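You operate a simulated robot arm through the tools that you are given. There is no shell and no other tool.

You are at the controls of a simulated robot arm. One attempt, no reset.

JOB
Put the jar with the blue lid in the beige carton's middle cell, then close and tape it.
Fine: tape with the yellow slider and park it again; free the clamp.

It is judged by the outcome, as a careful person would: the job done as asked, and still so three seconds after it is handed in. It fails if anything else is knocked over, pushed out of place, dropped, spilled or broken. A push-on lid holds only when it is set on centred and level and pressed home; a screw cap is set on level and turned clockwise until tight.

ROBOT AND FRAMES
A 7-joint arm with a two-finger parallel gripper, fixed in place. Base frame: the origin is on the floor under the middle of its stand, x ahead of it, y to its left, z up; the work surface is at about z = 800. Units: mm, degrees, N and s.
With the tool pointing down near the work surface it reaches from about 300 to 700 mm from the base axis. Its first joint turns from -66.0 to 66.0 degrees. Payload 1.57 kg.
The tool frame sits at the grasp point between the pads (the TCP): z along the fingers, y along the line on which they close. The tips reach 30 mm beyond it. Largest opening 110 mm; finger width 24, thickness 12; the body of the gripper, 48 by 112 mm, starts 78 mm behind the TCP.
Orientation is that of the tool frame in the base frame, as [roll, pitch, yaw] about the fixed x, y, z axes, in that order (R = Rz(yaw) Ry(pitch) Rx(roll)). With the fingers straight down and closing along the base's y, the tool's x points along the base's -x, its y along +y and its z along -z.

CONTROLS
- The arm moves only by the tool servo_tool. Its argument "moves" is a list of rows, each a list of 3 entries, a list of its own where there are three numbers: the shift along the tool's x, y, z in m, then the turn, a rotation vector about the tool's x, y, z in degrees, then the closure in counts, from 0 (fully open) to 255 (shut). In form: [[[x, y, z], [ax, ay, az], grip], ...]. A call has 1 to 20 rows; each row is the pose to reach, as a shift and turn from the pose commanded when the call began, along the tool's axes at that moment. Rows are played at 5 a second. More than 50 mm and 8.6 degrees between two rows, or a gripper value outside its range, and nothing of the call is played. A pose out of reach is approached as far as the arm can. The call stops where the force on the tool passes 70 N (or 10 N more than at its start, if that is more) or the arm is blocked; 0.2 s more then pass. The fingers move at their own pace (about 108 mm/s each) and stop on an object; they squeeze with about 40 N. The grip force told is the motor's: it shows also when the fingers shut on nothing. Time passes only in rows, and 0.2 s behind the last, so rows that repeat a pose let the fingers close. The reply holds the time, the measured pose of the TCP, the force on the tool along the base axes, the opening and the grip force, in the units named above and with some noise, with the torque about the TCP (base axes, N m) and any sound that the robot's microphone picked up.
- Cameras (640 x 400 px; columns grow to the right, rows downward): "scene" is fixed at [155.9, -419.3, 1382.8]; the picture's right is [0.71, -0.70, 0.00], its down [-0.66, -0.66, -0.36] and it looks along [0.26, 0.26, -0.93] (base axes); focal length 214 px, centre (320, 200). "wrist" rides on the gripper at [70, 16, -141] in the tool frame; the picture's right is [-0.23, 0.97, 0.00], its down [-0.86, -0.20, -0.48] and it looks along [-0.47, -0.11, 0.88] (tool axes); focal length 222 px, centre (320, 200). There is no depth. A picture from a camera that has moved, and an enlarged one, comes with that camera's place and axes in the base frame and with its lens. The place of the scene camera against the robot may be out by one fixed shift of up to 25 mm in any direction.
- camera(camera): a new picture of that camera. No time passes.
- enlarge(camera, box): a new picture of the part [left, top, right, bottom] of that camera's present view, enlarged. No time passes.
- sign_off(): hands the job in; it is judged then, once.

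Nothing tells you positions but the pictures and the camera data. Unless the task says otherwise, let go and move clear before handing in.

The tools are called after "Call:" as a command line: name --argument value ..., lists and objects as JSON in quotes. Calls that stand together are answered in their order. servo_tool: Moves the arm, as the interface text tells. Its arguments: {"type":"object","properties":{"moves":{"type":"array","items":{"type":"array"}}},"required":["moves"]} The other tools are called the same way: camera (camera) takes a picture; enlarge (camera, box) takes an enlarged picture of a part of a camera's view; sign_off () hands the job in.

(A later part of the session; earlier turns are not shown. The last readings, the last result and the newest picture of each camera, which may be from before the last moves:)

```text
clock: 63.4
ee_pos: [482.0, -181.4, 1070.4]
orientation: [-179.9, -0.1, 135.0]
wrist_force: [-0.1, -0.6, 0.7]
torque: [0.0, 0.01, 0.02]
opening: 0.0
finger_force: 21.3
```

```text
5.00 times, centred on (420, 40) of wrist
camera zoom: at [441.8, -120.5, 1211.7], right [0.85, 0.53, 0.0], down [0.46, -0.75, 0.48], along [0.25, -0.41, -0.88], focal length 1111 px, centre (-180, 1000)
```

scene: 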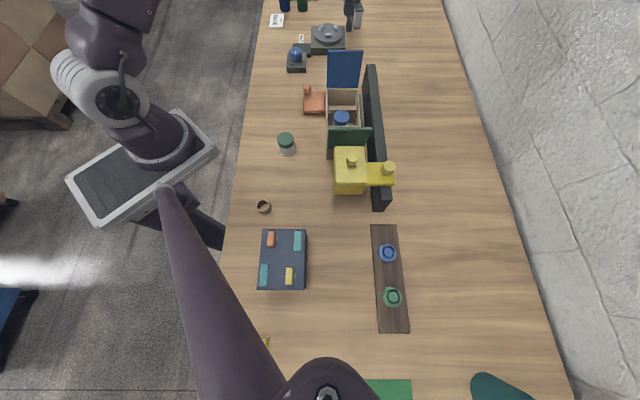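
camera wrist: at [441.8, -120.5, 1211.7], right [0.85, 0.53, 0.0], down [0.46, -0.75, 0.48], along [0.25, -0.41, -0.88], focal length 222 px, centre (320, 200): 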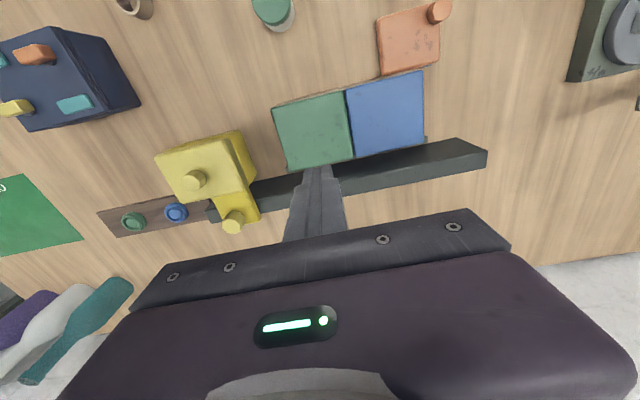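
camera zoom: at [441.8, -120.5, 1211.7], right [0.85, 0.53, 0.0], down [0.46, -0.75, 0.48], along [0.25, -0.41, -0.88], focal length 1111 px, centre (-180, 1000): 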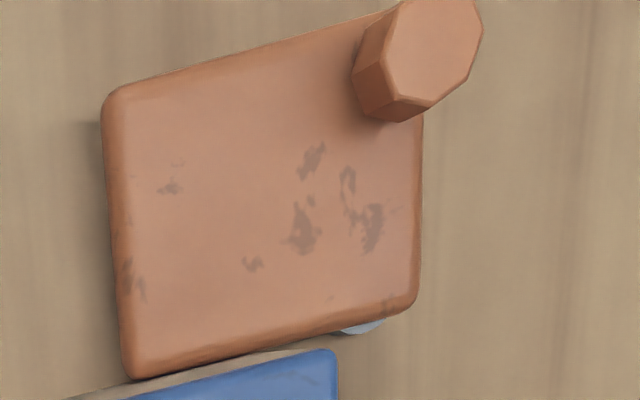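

The head's cap and knob reach z ≈ 973 (higher than first thought), the arm knob on the rail side is near (432, −356), top ≈ 935. I'll go above that arm knob with fingers part‑open (closing along the rail direction) and inspect.

Call:
servo_tool --moves '[[[-0.02, -0.035, 0], [0, 0, 0], 116], [[-0.04, -0.075, 0], [0, 0, 0], 116], [[-0.06, -0.115, 0], [0, 0, 0], 116], [[-0.08, -0.145, 0], [0, 0, 0], 116], [[-0.0884, -0.159, 0], [0, 0, 0], 116], [[-0.0884, -0.159, 0], [0, 0, 0], 116]]'

Call:
camera --camera "wrist"

Call:
enlarge --camera "wrist" --box '[200, 60, 440, 240]'

Call:
enlarge --camera "scene" --box '[310, 100, 430, 240]'

```text
clock: 64.8
ee_pos: [430.8, -357.3, 1069.1]
orientation: [179.9, 0.1, 135.0]
wrist_force: [0.1, -0.6, 0.0]
torque: [0.02, 0.02, 0.02]
opening: 59.9
finger_force: 0.1
```

```text
taken
camera wrist: at [391.6, -296.5, 1210.8], right [0.85, 0.53, 0.0], down [0.46, -0.75, 0.48], along [0.25, -0.41, -0.88], focal length 222 px, centre (320, 200)
```

wrist: 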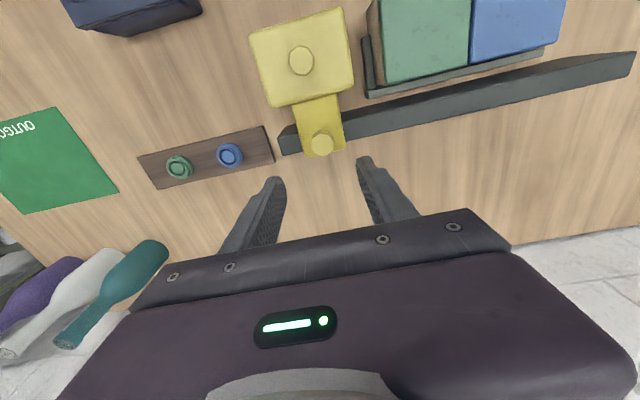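

```text
2.22 times, centred on (320, 150) of wrist
camera zoom: at [391.6, -296.5, 1210.8], right [0.85, 0.53, 0.0], down [0.46, -0.75, 0.48], along [0.25, -0.41, -0.88], focal length 494 px, centre (320, 311)
```

zoom: 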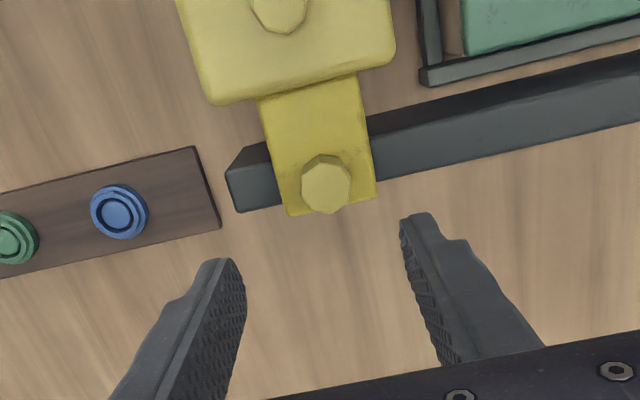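

```text
2.86 times, centred on (370, 170) of scene
camera zoom: at [155.8, -419.3, 1382.8], right [0.71, -0.7, 0.0], down [-0.66, -0.66, -0.36], along [0.26, 0.26, -0.93], focal length 613 px, centre (177, 286)
```

zoom: 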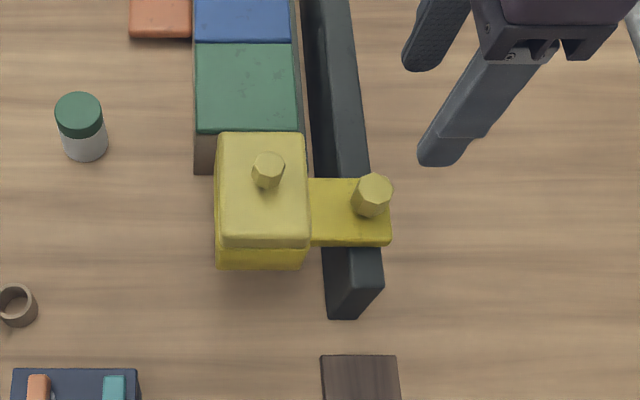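

The knob is right below the grasp point. Descending to just above it to check alignment.

Call:
servo_tool --moves '[[[0.001, 0.0025, 0.03], [0, 0, 0], 116], [[0.001, 0.0025, 0.06], [0, 0, 0], 116], [[0.001, 0.0025, 0.08], [0, 0, 0], 116], [[0.001, 0.0025, 0.092], [0, 0, 0], 116], [[0.001, 0.0025, 0.092], [0, 0, 0], 116]]'

Call:
enlarge --camera "wrist" --box '[220, 90, 420, 240]'

Call:
enlarge --camera "scene" --box '[330, 110, 430, 210]'

```text
clock: 66.0
ee_pos: [434.4, -356.5, 977.9]
orientation: [-180.0, 0.1, 135.0]
wrist_force: [-0.3, -0.2, -0.2]
torque: [0.0, 0.03, -0.01]
opening: 60.1
finger_force: 0.1
```

```text
2.67 times, centred on (320, 165) of wrist
camera zoom: at [395.2, -294.4, 1119.7], right [0.85, 0.53, 0.0], down [0.46, -0.75, 0.48], along [0.25, -0.41, -0.88], focal length 592 px, centre (320, 293)
```

zoom: 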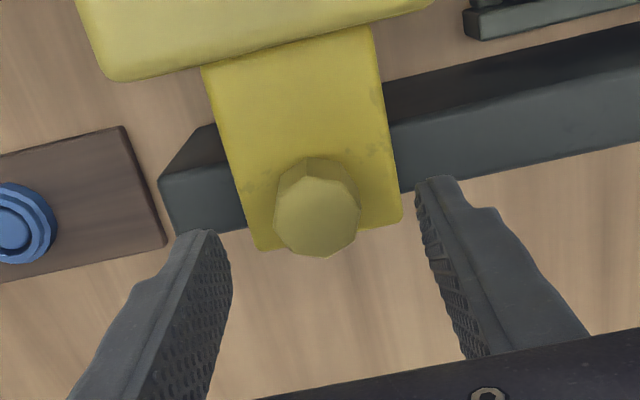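

```text
4.00 times, centred on (380, 160) of scene
camera zoom: at [155.9, -419.3, 1382.8], right [0.71, -0.7, 0.0], down [-0.66, -0.66, -0.36], along [0.26, 0.26, -0.93], focal length 858 px, centre (80, 360)
```

zoom: 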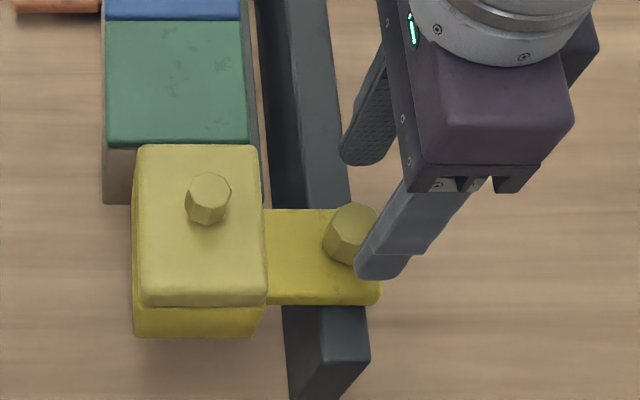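

Knob top ≈ 938, arm top ≈ 908. I centre by 4 mm and lower so the tips end ≈5 mm above the arm, then close on the knob.

Call:
servo_tool --moves '[[[0.004, -0.001, 0.01], [0, 0, 0], 116], [[0.004, -0.001, 0.02], [0, 0, 0], 116], [[0.004, -0.001, 0.03], [0, 0, 0], 116], [[0.004, -0.001, 0.034], [0, 0, 0], 116], [[0.004, -0.001, 0.034], [0, 0, 0], 116]]'

Call:
servo_tool --moves '[[[0, 0, 0], [0, 0, 0], 150], [[0, 0, 0], [0, 0, 0], 200], [[0, 0, 0], [0, 0, 0], 255], [[0, 0, 0], [0, 0, 0], 255], [[0, 0, 0], [0, 0, 0], 255]]'

Call:
enlarge --camera "wrist" --box '[220, 90, 420, 240]'

Call:
enlarge --camera "scene" --box '[330, 110, 430, 210]'

```text
clock: 67.2
ee_pos: [430.9, -352.4, 942.1]
orientation: [179.9, 0.0, 135.0]
wrist_force: [-0.2, 0.4, -0.7]
torque: [0.01, -0.08, -0.02]
opening: 60.1
finger_force: 0.1
```

```text
clock: 68.4
ee_pos: [430.8, -353.1, 942.5]
orientation: [180.0, 0.0, 135.0]
wrist_force: [2.0, 2.3, -1.4]
torque: [0.04, 0.01, -0.01]
opening: 29.2
finger_force: 39.3
```

```text
2.67 times, centred on (320, 165) of wrist
camera zoom: at [390.5, -291.0, 1083.8], right [0.85, 0.53, 0.0], down [0.46, -0.75, 0.48], along [0.25, -0.41, -0.88], focal length 592 px, centre (320, 293)
```

zoom: 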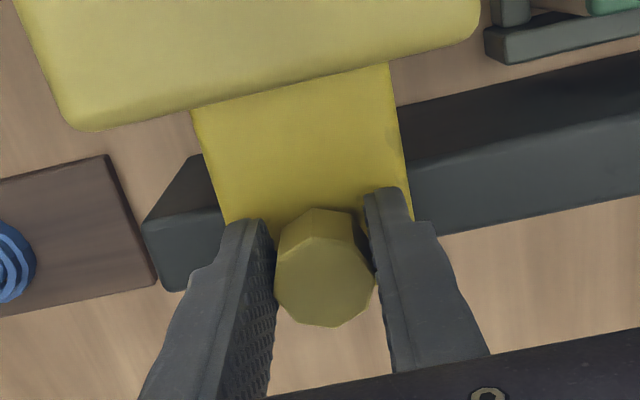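

```text
4.00 times, centred on (380, 160) of scene
camera zoom: at [155.9, -419.3, 1382.8], right [0.71, -0.7, 0.0], down [-0.66, -0.66, -0.36], along [0.26, 0.26, -0.93], focal length 858 px, centre (80, 360)
```

zoom: 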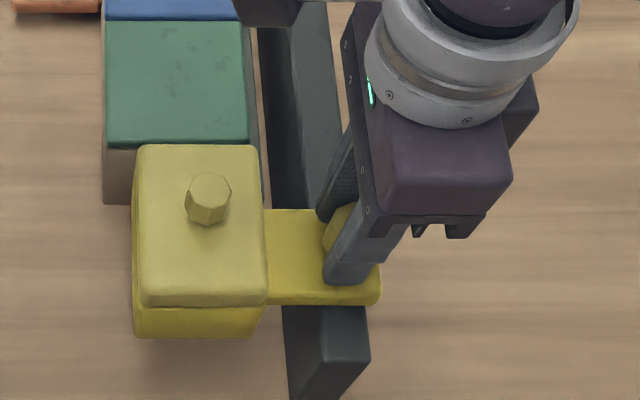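

The arm knob is gripped (29 mm). A gentle 6 mm test pull along the rail toward the carton, watching forces.

Call:
servo_tool --moves '[[[0, 0.001, 0], [0, 0, 0], 255], [[0, 0.002, 0], [0, 0, 0], 255], [[0, 0.003, 0], [0, 0, 0], 255], [[0, 0.004, 0], [0, 0, 0], 255], [[0, 0.005, 0], [0, 0, 0], 255], [[0, 0.006, 0], [0, 0, 0], 255]]'

Call:
enlarge --camera "scene" --box '[330, 110, 430, 210]'

```text
clock: 69.8
ee_pos: [434.6, -348.2, 942.4]
orientation: [-180.0, -0.1, 135.1]
wrist_force: [9.9, -12.2, -34.0]
torque: [-0.2, -0.22, 0.0]
opening: 29.3
finger_force: 38.8
```

```text
4.00 times, centred on (380, 160) of scene
camera zoom: at [156.6, -420.0, 1382.5], right [0.71, -0.7, 0.0], down [-0.66, -0.66, -0.36], along [0.25, 0.26, -0.93], focal length 858 px, centre (80, 360)
```

zoom: 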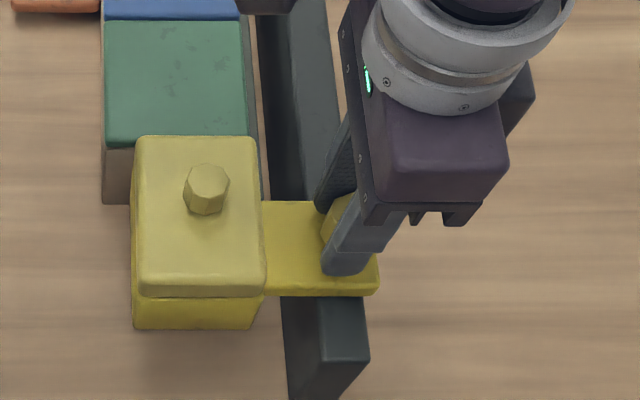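

The carriage slides freely along the rail (only ~2 N along it), but the tight grip causes vertical constraint forces. I'll loosen to a loose straddle (~36 mm) so the fingers just push the knob sideways.

Call:
servo_tool --moves '[[[0, 0, 0], [0, 0, 0], 180], [[0, 0, 0], [0, 0, 0], 171], [[0, 0, 0], [0, 0, 0], 171]]'

Call:
servo_tool --moves '[[[0, 0.004, 0], [0, 0, 0], 171], [[0, 0.01, 0], [0, 0, 0], 171], [[0, 0.018, 0], [0, 0, 0], 171], [[0, 0.026, 0], [0, 0, 0], 171], [[0, 0.034, 0], [0, 0, 0], 171], [[0, 0.042, 0], [0, 0, 0], 171], [[0, 0.05, 0], [0, 0, 0], 171]]'

Call:
camera --camera "wrist"

Call:
enlarge --camera "scene" --box '[310, 60, 430, 210]'

```text
clock: 70.6
ee_pos: [433.6, -348.8, 943.4]
orientation: [-179.9, -0.1, 135.1]
wrist_force: [-0.8, -0.5, 0.3]
torque: [-0.02, 0.01, 0.01]
opening: 36.1
finger_force: 0.1
```

```text
clock: 72.2
ee_pos: [469.0, -313.6, 942.2]
orientation: [-180.0, 0.0, 135.1]
wrist_force: [0.2, -1.9, -1.2]
torque: [0.0, 0.05, 0.02]
opening: 37.3
finger_force: 0.1
```

```text
taken
camera wrist: at [428.4, -251.8, 1084.0], right [0.85, 0.53, 0.0], down [0.46, -0.75, 0.48], along [0.25, -0.41, -0.88], focal length 222 px, centre (320, 200)
```

wrist: 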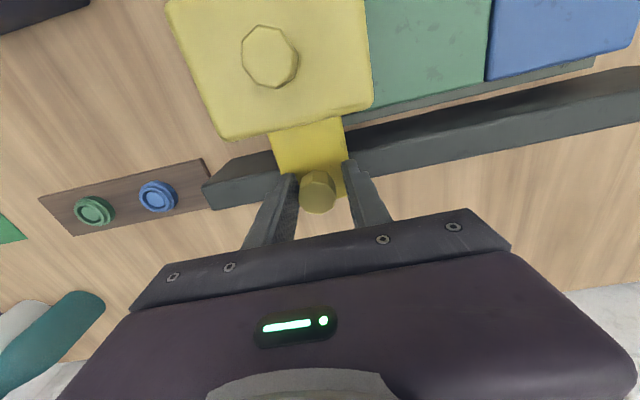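

```text
2.67 times, centred on (370, 135) of scene
camera zoom: at [155.9, -419.3, 1382.8], right [0.71, -0.7, 0.0], down [-0.66, -0.66, -0.36], along [0.26, 0.26, -0.93], focal length 572 px, centre (187, 373)
```

zoom: 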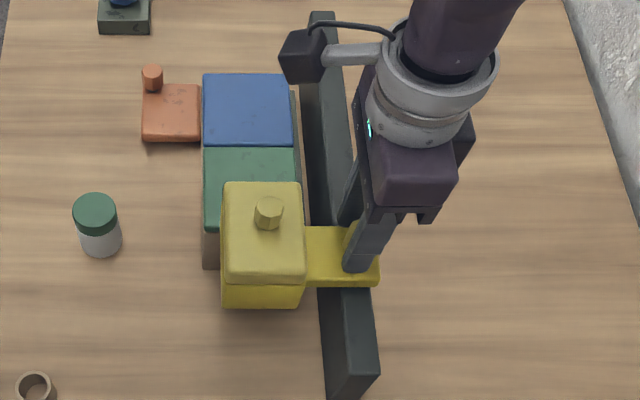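

The slider moves freely. Continuing along the rail over the carton in steps, checking force and looking for tape.

Call:
servo_tool --moves '[[[0, 0.008, 0], [0, 0, 0], 171], [[0, 0.016, 0], [0, 0, 0], 171], [[0, 0.024, 0], [0, 0, 0], 171], [[0, 0.032, 0], [0, 0, 0], 171], [[0, 0.04, 0], [0, 0, 0], 171], [[0, 0.048, 0], [0, 0, 0], 171], [[0, 0.056, 0], [0, 0, 0], 171], [[0, 0.064, 0], [0, 0, 0], 171], [[0, 0.072, 0], [0, 0, 0], 171], [[0, 0.08, 0], [0, 0, 0], 171]]'

Call:
camera --camera "wrist"

Call:
enlarge --camera "scene" --box '[310, 50, 430, 200]'

```text
clock: 74.4
ee_pos: [524.8, -255.1, 942.5]
orientation: [180.0, -0.1, 135.0]
wrist_force: [-0.6, -1.3, -0.5]
torque: [0.03, 0.03, 0.02]
opening: 37.0
finger_force: 0.3
```

```text
taken
camera wrist: at [485.7, -194.0, 1084.5], right [0.85, 0.53, 0.0], down [0.46, -0.75, 0.48], along [0.25, -0.41, -0.88], focal length 222 px, centre (320, 200)
```

wrist: 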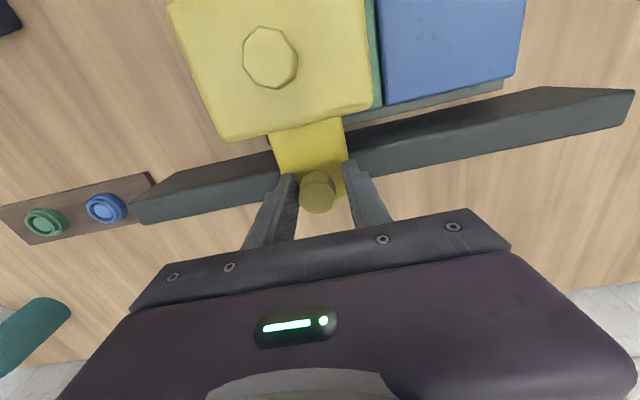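

```text
2.67 times, centred on (370, 125) of scene
camera zoom: at [155.9, -419.3, 1382.8], right [0.71, -0.7, 0.0], down [-0.66, -0.66, -0.36], along [0.26, 0.26, -0.93], focal length 572 px, centre (187, 400)
```

zoom: 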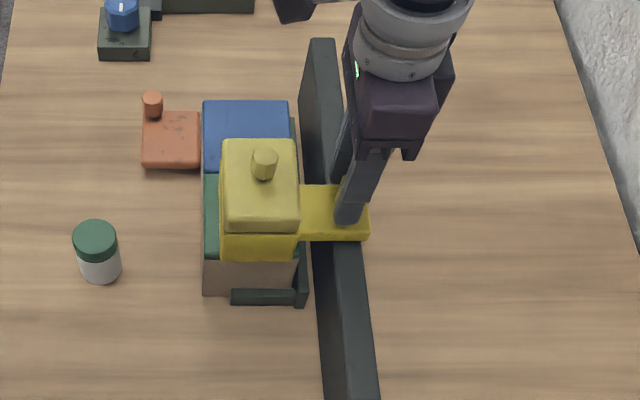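

Call:
servo_tool --moves '[[[0, 0.008, 0], [0, 0, 0], 171], [[0, 0.016, 0], [0, 0, 0], 171], [[0, 0.024, 0], [0, 0, 0], 171], [[0, 0.032, 0], [0, 0, 0], 171], [[0, 0.04, 0], [0, 0, 0], 171], [[0, 0.048, 0], [0, 0, 0], 171], [[0, 0.056, 0], [0, 0, 0], 171], [[0, 0.064, 0], [0, 0, 0], 171], [[0, 0.072, 0], [0, 0, 0], 171], [[0, 0.08, 0], [0, 0, 0], 171]]'

Call:
camera --camera "wrist"

Call:
enlarge --camera "scene" --box '[310, 40, 410, 160]'

```text
clock: 76.6
ee_pos: [582.1, -199.4, 942.0]
orientation: [-179.9, 0.0, 135.0]
wrist_force: [0.2, -1.3, -0.9]
torque: [-0.02, 0.02, -0.04]
opening: 36.7
finger_force: 0.9
```

```text
taken
camera wrist: at [543.0, -137.8, 1084.5], right [0.85, 0.53, 0.0], down [0.46, -0.75, 0.48], along [0.25, -0.41, -0.88], focal length 222 px, centre (320, 200)
```

wrist: 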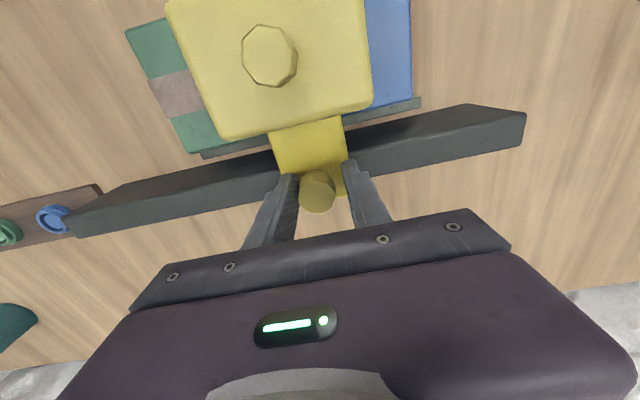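

```text
3.33 times, centred on (360, 100) of scene
camera zoom: at [155.9, -419.3, 1382.8], right [0.71, -0.7, 0.0], down [-0.66, -0.66, -0.36], along [0.26, 0.26, -0.93], focal length 715 px, centre (187, 533)
```

zoom: 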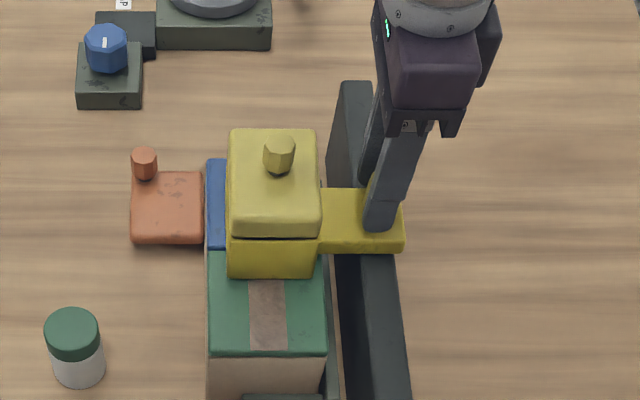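

Tape is being laid behind the head as it advances. Continuing toward the far end.

Call:
servo_tool --moves '[[[0, 0.008, 0], [0, 0, 0], 171], [[0, 0.016, 0], [0, 0, 0], 171], [[0, 0.024, 0], [0, 0, 0], 171], [[0, 0.032, 0], [0, 0, 0], 171], [[0, 0.04, 0], [0, 0, 0], 171], [[0, 0.048, 0], [0, 0, 0], 171], [[0, 0.056, 0], [0, 0, 0], 171], [[0, 0.064, 0], [0, 0, 0], 171], [[0, 0.072, 0], [0, 0, 0], 171], [[0, 0.08, 0], [0, 0, 0], 171]]'

Call:
camera --camera "wrist"

Call:
enlarge --camera "scene" --box '[310, 30, 410, 150]'

```text
clock: 78.8
ee_pos: [638.8, -142.9, 941.8]
orientation: [-179.9, -0.1, 134.9]
wrist_force: [-0.4, -1.1, -0.8]
torque: [-0.03, -0.01, -0.02]
opening: 37.2
finger_force: 0.8
```

```text
taken
camera wrist: at [598.4, -81.3, 1084.4], right [0.85, 0.53, 0.0], down [0.46, -0.75, 0.48], along [0.25, -0.41, -0.88], focal length 222 px, centre (320, 200)
```

wrist: 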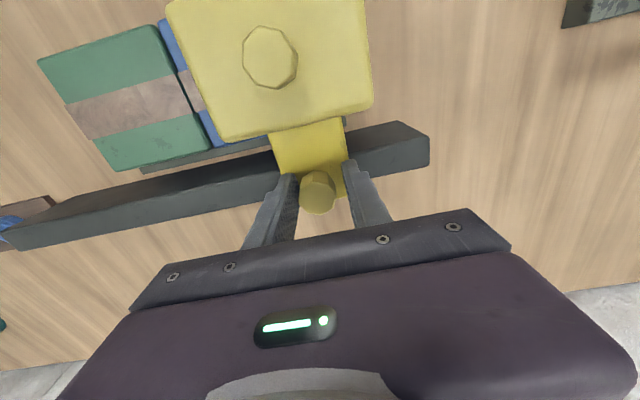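

```text
3.33 times, centred on (360, 90) of scene
camera zoom: at [155.9, -419.3, 1382.8], right [0.71, -0.7, 0.0], down [-0.66, -0.66, -0.36], along [0.26, 0.26, -0.93], focal length 715 px, centre (187, 567)
```

zoom: 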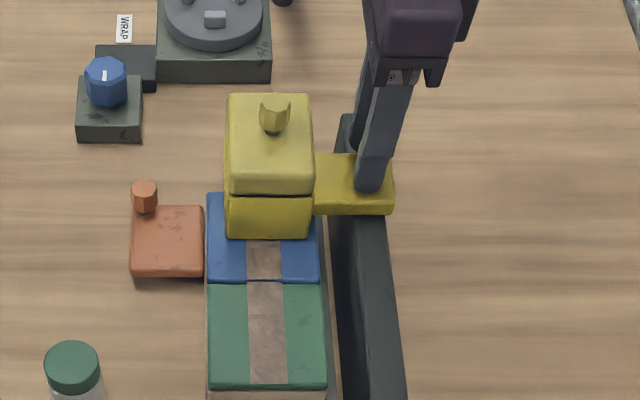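

Tape now covers the green flap and part of the blue. Continuing to the far end, minding the reach limit.

Call:
servo_tool --moves '[[[0, 0.008, 0], [0, 0, 0], 171], [[0, 0.016, 0], [0, 0, 0], 171], [[0, 0.024, 0], [0, 0, 0], 171], [[0, 0.032, 0], [0, 0, 0], 171], [[0, 0.04, 0], [0, 0, 0], 171]]'

Call:
camera --camera "wrist"

Call:
enlarge --camera "scene" --box '[310, 30, 410, 150]'

```text
clock: 80.0
ee_pos: [665.4, -114.8, 943.1]
orientation: [180.0, 0.0, 135.0]
wrist_force: [-1.5, -2.4, -0.1]
torque: [0.0, 0.08, 0.02]
opening: 38.8
finger_force: 1.3
```

```text
taken
camera wrist: at [626.1, -53.5, 1084.3], right [0.85, 0.53, 0.0], down [0.46, -0.75, 0.48], along [0.25, -0.41, -0.88], focal length 222 px, centre (320, 200)
```

wrist: 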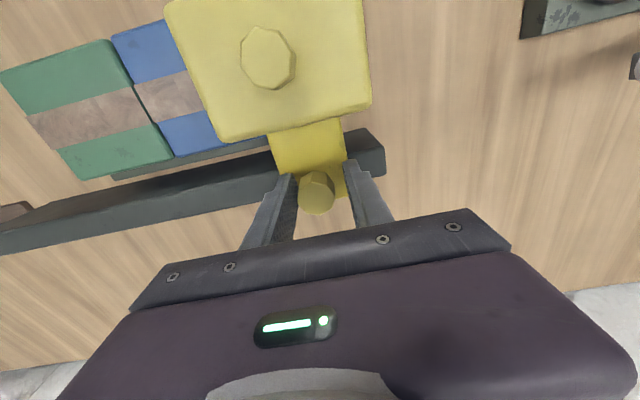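

```text
3.33 times, centred on (360, 90) of scene
camera zoom: at [155.8, -419.4, 1382.8], right [0.71, -0.7, 0.0], down [-0.66, -0.66, -0.36], along [0.26, 0.26, -0.93], focal length 715 px, centre (187, 567)
```

zoom: 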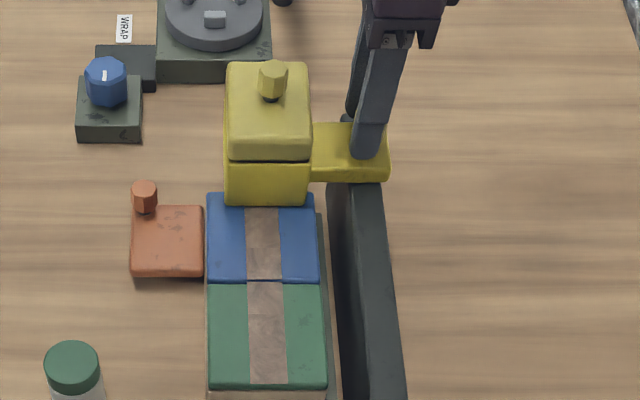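

Call:
servo_tool --moves '[[[0, 0.006, 0], [0, 0, 0], 171], [[0, 0.012, 0], [0, 0, 0], 171], [[0, 0.018, 0], [0, 0, 0], 171], [[0, 0.024, 0], [0, 0, 0], 171]]'

Call:
camera --camera "wrist"

Call:
enlarge --camera "scene" --box '[310, 30, 410, 150]'

```text
clock: 81.0
ee_pos: [680.3, -100.9, 942.0]
orientation: [-179.5, -0.2, 134.9]
wrist_force: [-40.5, -26.2, 0.5]
torque: [-0.65, 0.61, -0.65]
opening: 78.4
finger_force: 23.6
```

```text
taken
camera wrist: at [642.7, -38.6, 1083.9], right [0.85, 0.53, -0.01], down [0.47, -0.75, 0.48], along [0.24, -0.41, -0.88], focal length 222 px, centre (320, 200)
```

wrist: 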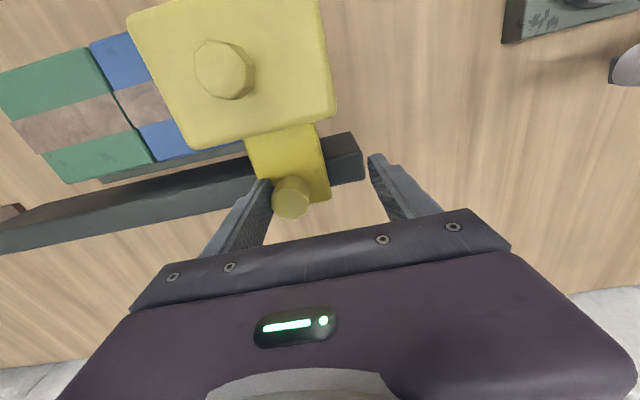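

```text
3.33 times, centred on (360, 90) of scene
camera zoom: at [154.8, -420.0, 1382.7], right [0.71, -0.7, 0.0], down [-0.66, -0.66, -0.36], along [0.26, 0.26, -0.93], focal length 715 px, centre (187, 567)
```

zoom: 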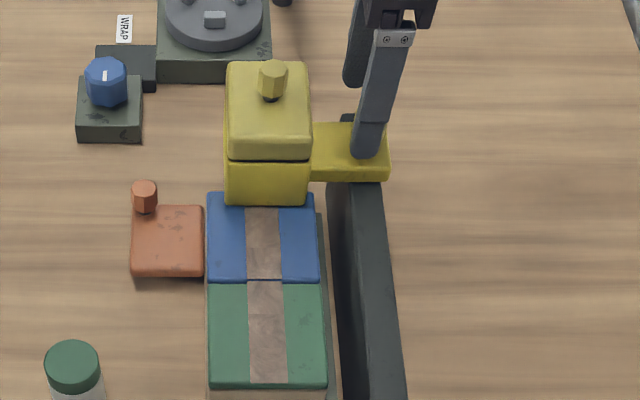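

The slider reached its end stop (fingers were pushed open). I back off to the loose straddle, then bring the slider back toward its parking position.

Call:
servo_tool --moves '[[[0, -0.01, 0], [0, 0, 0], 171], [[0, -0.02, 0], [0, 0, 0], 171], [[0, -0.022, 0], [0, 0, 0], 171], [[0, -0.022, 0], [0, 0, 0], 171]]'

Call:
enlarge --camera "wrist" --box '[0, 0, 400, 250]'

```text
clock: 82.0
ee_pos: [668.3, -112.6, 943.8]
orientation: [179.9, 0.0, 135.0]
wrist_force: [-7.0, -7.7, -2.3]
torque: [-0.24, -0.01, -0.01]
opening: 45.8
finger_force: 4.9
```

```text
1.60 times, centred on (200, 125) of wrist
camera zoom: at [628.4, -51.2, 1085.0], right [0.85, 0.53, 0.0], down [0.46, -0.75, 0.48], along [0.25, -0.41, -0.88], focal length 355 px, centre (512, 320)
```

zoom: 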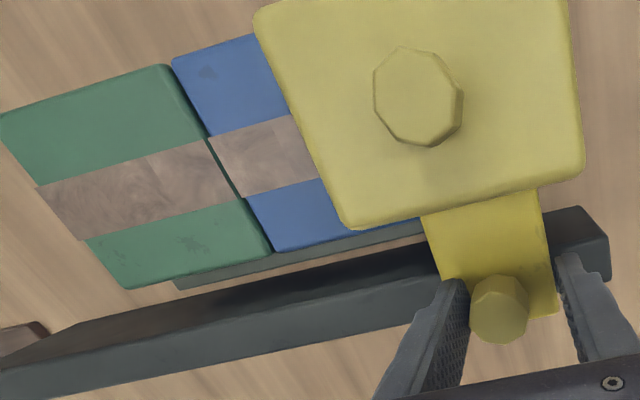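

Call:
servo_tool --moves '[[[0, -0.006, 0], [0, 0, 0], 171], [[0, -0.012, 0], [0, 0, 0], 171], [[0, -0.02, 0], [0, 0, 0], 171], [[0, -0.03, 0], [0, 0, 0], 171], [[0, -0.04, 0], [0, 0, 0], 171], [[0, -0.05, 0], [0, 0, 0], 171], [[0, -0.06, 0], [0, 0, 0], 171], [[0, -0.07, 0], [0, 0, 0], 171], [[0, -0.08, 0], [0, 0, 0], 171], [[0, -0.09, 0], [0, 0, 0], 171], [[0, -0.1, 0], [0, 0, 0], 171]]'

Call:
camera --camera "wrist"

Call:
enlarge --camera "scene" --box '[310, 30, 410, 150]'

```text
clock: 84.4
ee_pos: [598.4, -184.8, 943.3]
orientation: [-179.9, 0.0, 135.0]
wrist_force: [0.2, 0.4, 0.3]
torque: [0.01, 0.03, 0.02]
opening: 36.7
finger_force: 0.3
```

```text
taken
camera wrist: at [559.1, -122.8, 1085.0], right [0.85, 0.53, 0.0], down [0.46, -0.75, 0.48], along [0.25, -0.41, -0.88], focal length 222 px, centre (320, 200)
```

wrist: 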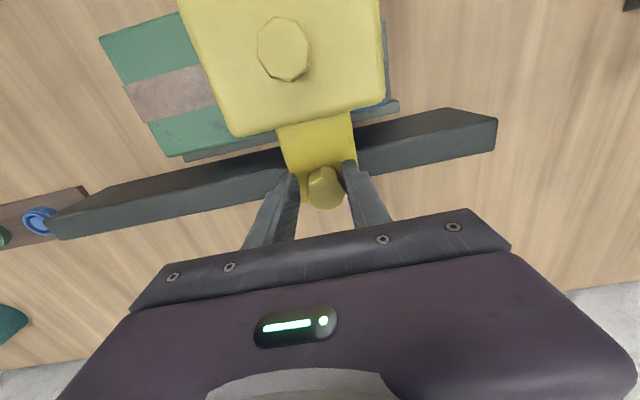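

```text
3.33 times, centred on (360, 90) of scene
camera zoom: at [155.9, -419.3, 1382.8], right [0.71, -0.7, 0.0], down [-0.66, -0.66, -0.36], along [0.26, 0.26, -0.93], focal length 715 px, centre (187, 567)
```

zoom: 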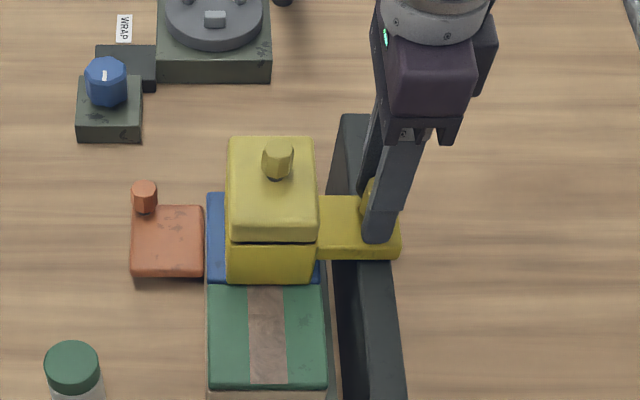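

The slider follows back freely. Continuing the return.

Call:
servo_tool --moves '[[[0, -0.01, 0], [0, 0, 0], 171], [[0, -0.02, 0], [0, 0, 0], 171], [[0, -0.03, 0], [0, 0, 0], 171], [[0, -0.04, 0], [0, 0, 0], 171], [[0, -0.05, 0], [0, 0, 0], 171], [[0, -0.06, 0], [0, 0, 0], 171], [[0, -0.07, 0], [0, 0, 0], 171], [[0, -0.08, 0], [0, 0, 0], 171], [[0, -0.09, 0], [0, 0, 0], 171], [[0, -0.1, 0], [0, 0, 0], 171], [[0, -0.11, 0], [0, 0, 0], 171], [[0, -0.12, 0], [0, 0, 0], 171], [[0, -0.13, 0], [0, 0, 0], 171], [[0, -0.14, 0], [0, 0, 0], 171], [[0, -0.15, 0], [0, 0, 0], 171], [[0, -0.16, 0], [0, 0, 0], 171], [[0, -0.17, 0], [0, 0, 0], 171], [[0, -0.178, 0], [0, 0, 0], 171], [[0, -0.186, 0], [0, 0, 0], 171], [[0, -0.192, 0], [0, 0, 0], 171]]'

Call:
camera --camera "wrist"

Call:
enlarge --camera "scene" --box '[310, 60, 430, 200]'

```text
clock: 88.6
ee_pos: [460.2, -319.7, 943.2]
orientation: [-179.9, 0.0, 135.0]
wrist_force: [2.1, 0.6, -0.5]
torque: [0.0, -0.04, -0.01]
opening: 37.2
finger_force: 0.6
```

```text
taken
camera wrist: at [421.6, -258.6, 1084.8], right [0.85, 0.53, 0.0], down [0.46, -0.75, 0.48], along [0.25, -0.41, -0.88], focal length 222 px, centre (320, 200)
```

wrist: 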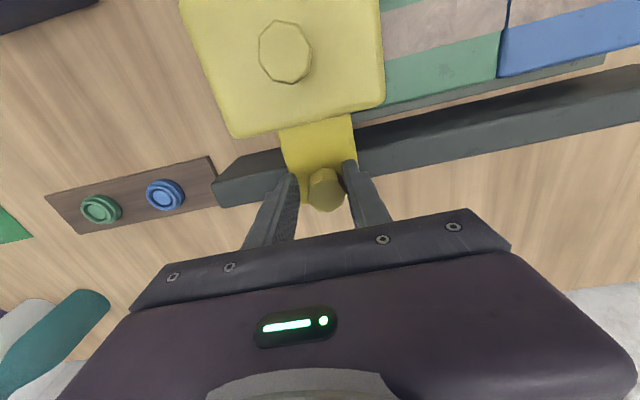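

```text
2.86 times, centred on (370, 130) of scene
camera zoom: at [155.9, -419.3, 1382.8], right [0.71, -0.7, 0.0], down [-0.66, -0.66, -0.36], along [0.26, 0.26, -0.93], focal length 613 px, centre (177, 400)
```

zoom: 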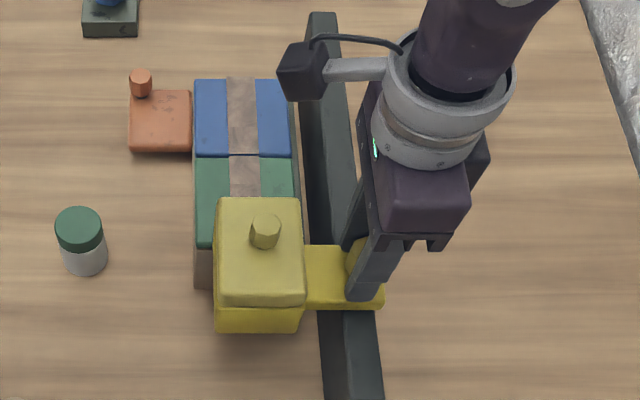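

Tape covers the full length of both flaps. Parking: the last ~40 mm slowly, watching for the stop.

Call:
servo_tool --moves '[[[0, -0.005, 0], [0, 0, 0], 171], [[0, -0.01, 0], [0, 0, 0], 171], [[0, -0.015, 0], [0, 0, 0], 171], [[0, -0.02, 0], [0, 0, 0], 171], [[0, -0.025, 0], [0, 0, 0], 171], [[0, -0.03, 0], [0, 0, 0], 171], [[0, -0.034, 0], [0, 0, 0], 171], [[0, -0.037, 0], [0, 0, 0], 171]]'

Call:
enlarge --camera "scene" --box '[328, 140, 400, 200]'

```text
clock: 90.4
ee_pos: [435.1, -346.0, 943.0]
orientation: [-180.0, 0.1, 135.0]
wrist_force: [-0.3, 1.2, 0.3]
torque: [0.03, -0.02, 0.01]
opening: 37.2
finger_force: 0.4
```

```text
6.67 times, centred on (364, 170) of scene
camera zoom: at [155.9, -419.3, 1382.8], right [0.71, -0.7, 0.0], down [-0.66, -0.66, -0.36], along [0.26, 0.26, -0.93], focal length 1430 px, centre (27, 400)
```

zoom: 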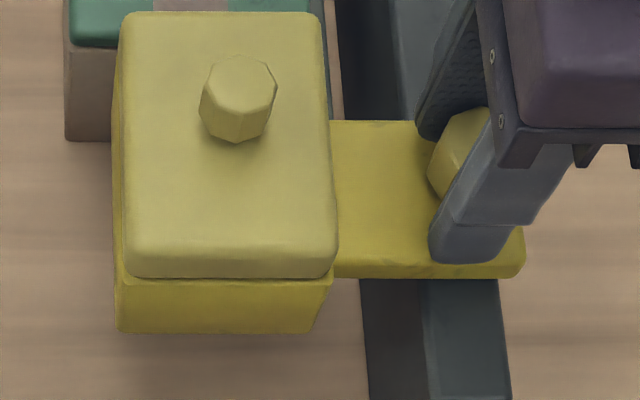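

About 10 mm remain to the original parked position (by comparing with the first picture). Continuing in small steps.

Call:
servo_tool --moves '[[[0, -0.002, 0], [0, 0, 0], 171], [[0, -0.004, 0], [0, 0, 0], 171], [[0, -0.006, 0], [0, 0, 0], 171], [[0, -0.007, 0], [0, 0, 0], 171]]'

Call:
enlarge --camera "scene" --box '[328, 140, 400, 200]'

```text
clock: 91.4
ee_pos: [431.6, -350.3, 944.9]
orientation: [-179.9, -0.1, 135.0]
wrist_force: [0.7, 0.9, -1.0]
torque: [-0.02, -0.08, 0.02]
opening: 36.9
finger_force: 0.7
```

```text
6.67 times, centred on (364, 170) of scene
camera zoom: at [155.9, -419.3, 1382.8], right [0.71, -0.7, 0.0], down [-0.66, -0.66, -0.36], along [0.26, 0.26, -0.93], focal length 1430 px, centre (27, 400)
```

zoom: 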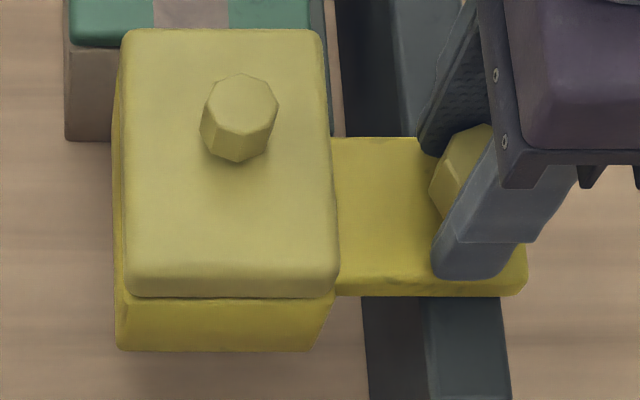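

Call:
servo_tool --moves '[[[0, -0.001, 0], [0, 0, 0], 171], [[0, -0.002, 0], [0, 0, 0], 171], [[0, -0.003, 0], [0, 0, 0], 171], [[0, -0.004, 0], [0, 0, 0], 171]]'

Call:
enlarge --camera "scene" --box '[328, 140, 400, 200]'

```text
clock: 92.4
ee_pos: [428.4, -352.7, 943.7]
orientation: [180.0, 0.1, 135.0]
wrist_force: [1.6, 0.2, 0.7]
torque: [0.0, -0.04, 0.0]
opening: 37.4
finger_force: 0.6
```

```text
6.67 times, centred on (364, 170) of scene
camera zoom: at [155.9, -419.3, 1382.8], right [0.71, -0.7, 0.0], down [-0.66, -0.66, -0.36], along [0.26, 0.26, -0.93], focal length 1430 px, centre (27, 400)
```

zoom: 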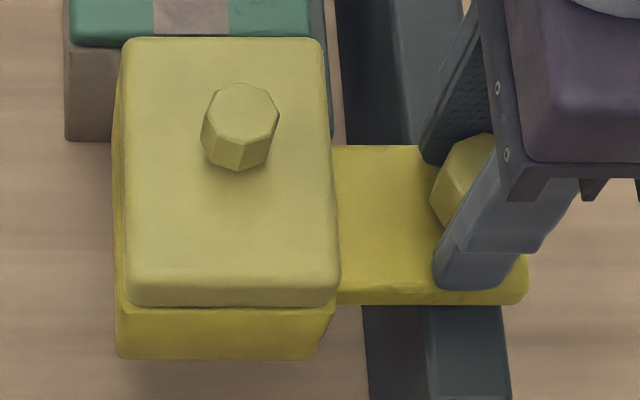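

Call:
servo_tool --moves '[[[0, -0.001, 0], [0, 0, 0], 171], [[0, -0.0015, 0], [0, 0, 0], 171], [[0, -0.0015, 0], [0, 0, 0], 171]]'

Call:
servo_tool --moves '[[[0, -0.001, 0], [0, 0, 0], 171], [[0, -0.0015, 0], [0, 0, 0], 171], [[0, -0.0015, 0], [0, 0, 0], 171]]'

Call:
enlarge --camera "scene" --box '[328, 140, 400, 200]'

```text
clock: 93.2
ee_pos: [427.6, -354.9, 942.5]
orientation: [-179.9, -0.1, 135.1]
wrist_force: [1.7, 1.3, 0.3]
torque: [0.02, -0.02, -0.03]
opening: 37.6
finger_force: 0.3
```

```text
clock: 94.0
ee_pos: [425.8, -356.8, 943.3]
orientation: [179.9, 0.0, 135.0]
wrist_force: [3.0, 4.1, -2.6]
torque: [0.05, -0.04, 0.04]
opening: 40.7
finger_force: 2.6
```

```text
6.67 times, centred on (364, 170) of scene
camera zoom: at [156.0, -419.2, 1382.8], right [0.71, -0.7, 0.0], down [-0.66, -0.66, -0.36], along [0.26, 0.26, -0.93], focal length 1430 px, centre (27, 400)
```

zoom: 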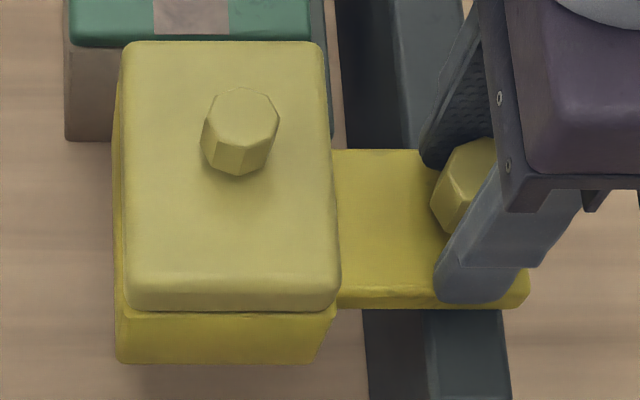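

The slider is back at its parked stop (matches the original picture, ~5 N at the stop). I release pressure, open a bit and lift clear.

Call:
servo_tool --moves '[[[0, 0.003, 0], [0, 0, 0], 171], [[0, 0.004, 0], [0, 0, 0], 139], [[0, 0.004, 0], [0, 0, 0], 139], [[0, 0.004, -0.01], [0, 0, 0], 139], [[0, 0.004, -0.03], [0, 0, 0], 139], [[0, 0.004, -0.06], [0, 0, 0], 139], [[0, 0.004, -0.1], [0, 0, 0], 139], [[0, 0.004, -0.13], [0, 0, 0], 139], [[0, 0.004, -0.13], [0, 0, 0], 139]]'

Call:
camera --camera "wrist"

Call:
enlarge --camera "scene" --box '[290, 50, 410, 210]'

Call:
enlarge --camera "scene" --box '[328, 140, 400, 200]'

```text
clock: 96.0
ee_pos: [429.7, -351.8, 1073.0]
orientation: [-180.0, 0.0, 134.9]
wrist_force: [-0.3, 0.1, -0.1]
torque: [-0.01, -0.04, -0.01]
opening: 50.2
finger_force: 0.1
```

```text
taken
camera wrist: at [389.6, -290.1, 1215.2], right [0.85, 0.53, 0.0], down [0.46, -0.75, 0.48], along [0.25, -0.41, -0.88], focal length 222 px, centre (320, 200)
```

wrist: 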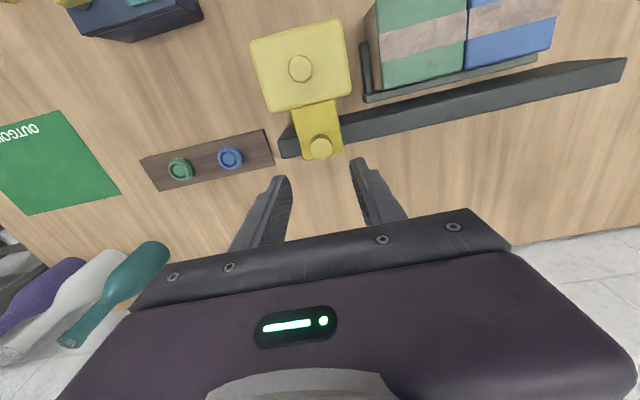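

```text
2.50 times, centred on (350, 130) of scene
camera zoom: at [155.9, -419.3, 1382.8], right [0.71, -0.7, 0.0], down [-0.66, -0.66, -0.36], along [0.26, 0.26, -0.93], focal length 536 px, centre (245, 375)
```

zoom: 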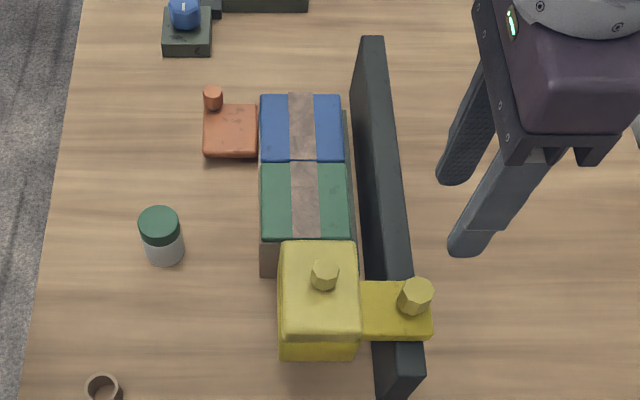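

```text
6.67 times, centred on (364, 170) of scene
camera zoom: at [155.9, -419.3, 1382.8], right [0.71, -0.7, 0.0], down [-0.66, -0.66, -0.36], along [0.26, 0.26, -0.93], focal length 1430 px, centre (27, 400)
```

zoom: 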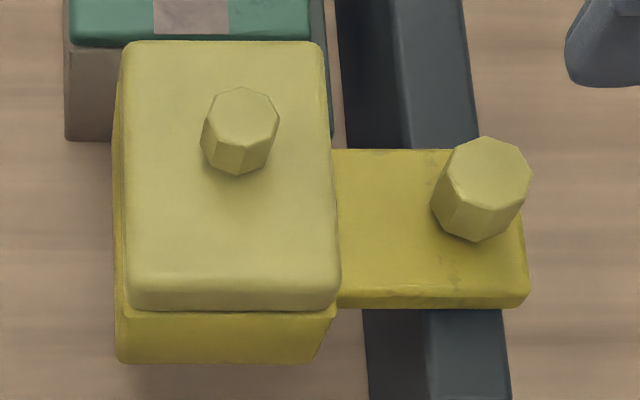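

Slider parked exactly as before and the tape is on. Next, the clamp: I fly high over to it and inspect it closely.

Call:
servo_tool --moves '[[[0.019, 0.034, 0], [0, 0, 0], 139], [[0.039, 0.067, 0], [0, 0, 0], 139], [[0.058, 0.101, 0], [0, 0, 0], 139], [[0.077, 0.135, 0], [0, 0, 0], 139], [[0.097, 0.168, 0], [0, 0, 0], 139], [[0.116, 0.202, 0], [0, 0, 0], 139], [[0.135, 0.236, 0], [0, 0, 0], 139], [[0.155, 0.269, 0], [0, 0, 0], 139], [[0.174, 0.303, 0], [0, 0, 0], 139], [[0.1934, 0.3366, 0], [0, 0, 0], 139], [[0.1934, 0.3366, 0.04], [0, 0, 0], 139], [[0.1934, 0.3366, 0.08], [0, 0, 0], 139], [[0.1934, 0.3366, 0.08], [0, 0, 0], 139]]'

Call:
camera --camera "wrist"

Call:
enlarge --camera "wrist" --box '[200, 80, 420, 250]'

Call:
enlarge --camera "scene" --box '[280, 60, 380, 140]'

```text
clock: 98.8
ee_pos: [528.1, 21.0, 991.0]
orientation: [180.0, 0.0, 135.0]
wrist_force: [0.1, -1.1, -0.2]
torque: [-0.04, 0.02, 0.05]
opening: 50.1
finger_force: 0.1
```

```text
taken
camera wrist: at [489.0, 82.8, 1133.8], right [0.85, 0.53, 0.0], down [0.46, -0.75, 0.48], along [0.25, -0.41, -0.88], focal length 222 px, centre (320, 200)
```

wrist: 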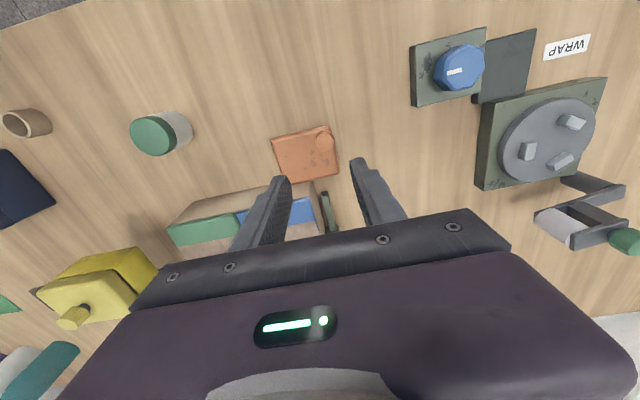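

```text
2.35 times, centred on (310, 165) of wrist
camera zoom: at [489.0, 82.8, 1133.8], right [0.85, 0.53, 0.0], down [0.46, -0.75, 0.48], along [0.25, -0.41, -0.88], focal length 523 px, centre (344, 282)
```

zoom: 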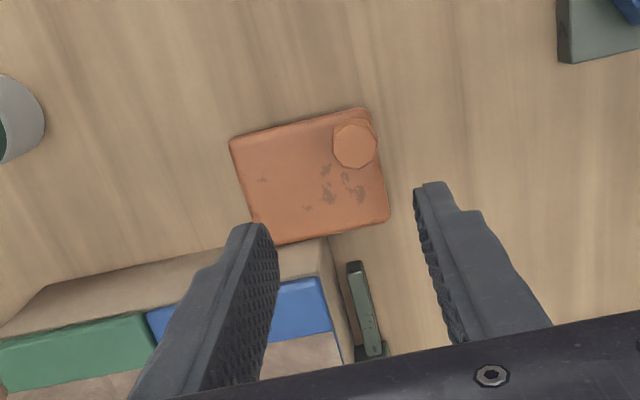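

```text
5.00 times, centred on (330, 100) of scene
camera zoom: at [155.9, -419.3, 1382.8], right [0.71, -0.7, 0.0], down [-0.66, -0.66, -0.36], along [0.26, 0.26, -0.93], focal length 1072 px, centre (270, 700)
```

zoom: 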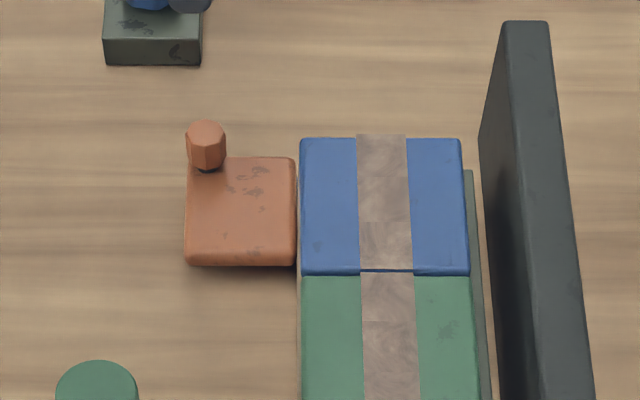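

Block top is z ≈ 817, its knob stands at (531.5, 25), top ≈ 851. I want to see the small grey pad at the carton side of the block to understand how the clamp works.

Call:
enlarge --camera "scene" --box '[308, 82, 332, 102]'

Call:
enlarge --camera "scene" --box '[294, 80, 334, 120]'

Call:
enlarge --camera "wrist" --box '[260, 110, 360, 200]'

```text
16.00 times, centred on (320, 92) of scene
camera zoom: at [155.9, -419.3, 1382.8], right [0.71, -0.7, 0.0], down [-0.66, -0.66, -0.36], along [0.26, 0.26, -0.93], focal length 3432 px, centre (320, 1928)
```

zoom: 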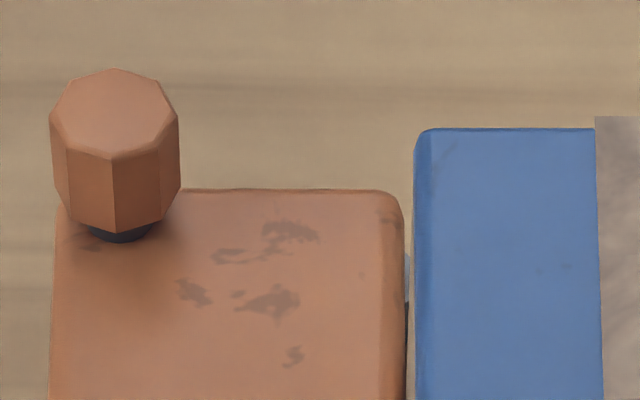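

```text
10.00 times, centred on (314, 100) of scene
camera zoom: at [155.9, -419.3, 1382.8], right [0.71, -0.7, 0.0], down [-0.66, -0.66, -0.36], along [0.26, 0.26, -0.93], focal length 2145 px, centre (380, 1200)
```

zoom: 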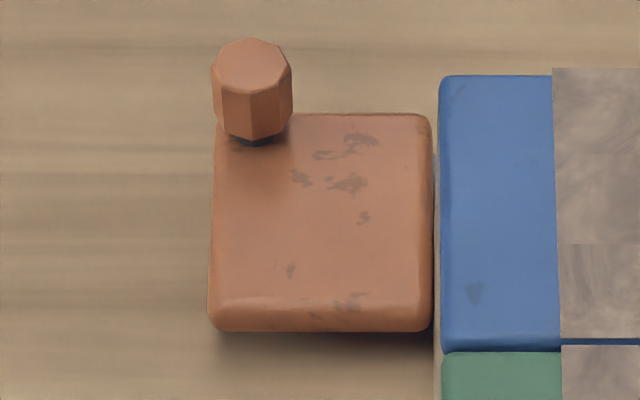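

```text
4.44 times, centred on (310, 155) of wrist
camera zoom: at [489.0, 82.8, 1133.8], right [0.85, 0.53, 0.0], down [0.46, -0.75, 0.48], along [0.25, -0.41, -0.88], focal length 987 px, centre (364, 400)
```

zoom: 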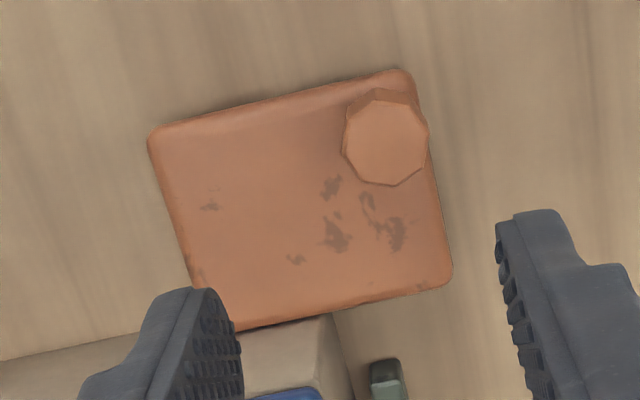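

The orange knob sits on a dark stem at the block's outer corner; it looks like the handle for pulling the clamp away from the carton. I'll turn the gripper 90° so the fingers close across the pull direction and centre over the knob.

Call:
servo_tool --moves '[[[0, 0.001, 0], [0, 0, -8], 139], [[0, 0.001, 0], [0, 0, -16], 139], [[0, 0.002, 0], [0, 0, -24], 139], [[0, 0.002, 0], [0, 0, -32], 139], [[0, 0.003, 0], [0, 0, -40], 139], [[0, 0.003, 0], [0, 0, -48], 139], [[0, 0.004, 0], [0, 0, -56], 139], [[0, 0.004, 0], [0, 0, -64], 139], [[0, 0.005, 0], [0, 0, -72], 139], [[0, 0.005, 0], [0, 0, -80], 139], [[0.0006, 0.0054, 0], [0, 0, -88], 139], [[0.0006, 0.0054, 0], [0, 0, -90], 139]]'

Call:
camera --camera "wrist"

Call:
enlarge --camera "wrist" --box '[220, 90, 420, 240]'

```text
clock: 101.4
ee_pos: [532.2, 26.6, 991.4]
orientation: [179.9, 0.1, -134.8]
wrist_force: [0.5, 0.9, 0.6]
torque: [-0.03, 0.03, -0.01]
opening: 50.3
finger_force: 0.0
```

```text
taken
camera wrist: at [470.3, -11.1, 1134.3], right [-0.53, 0.85, 0.0], down [0.74, 0.47, 0.48], along [0.41, 0.25, -0.88], focal length 222 px, centre (320, 200)
```

wrist: 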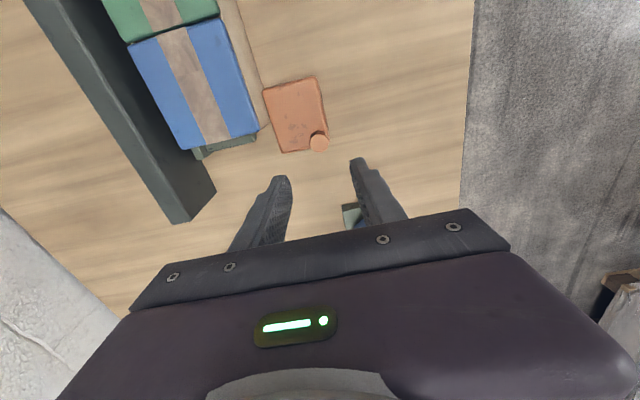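

```text
2.67 times, centred on (320, 165) of wrist
camera zoom: at [470.3, -11.1, 1134.3], right [-0.53, 0.85, 0.0], down [0.74, 0.47, 0.48], along [0.41, 0.25, -0.88], focal length 592 px, centre (320, 293)
```

zoom: 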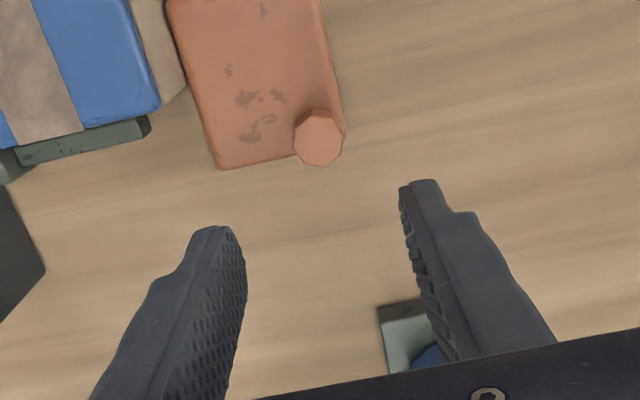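

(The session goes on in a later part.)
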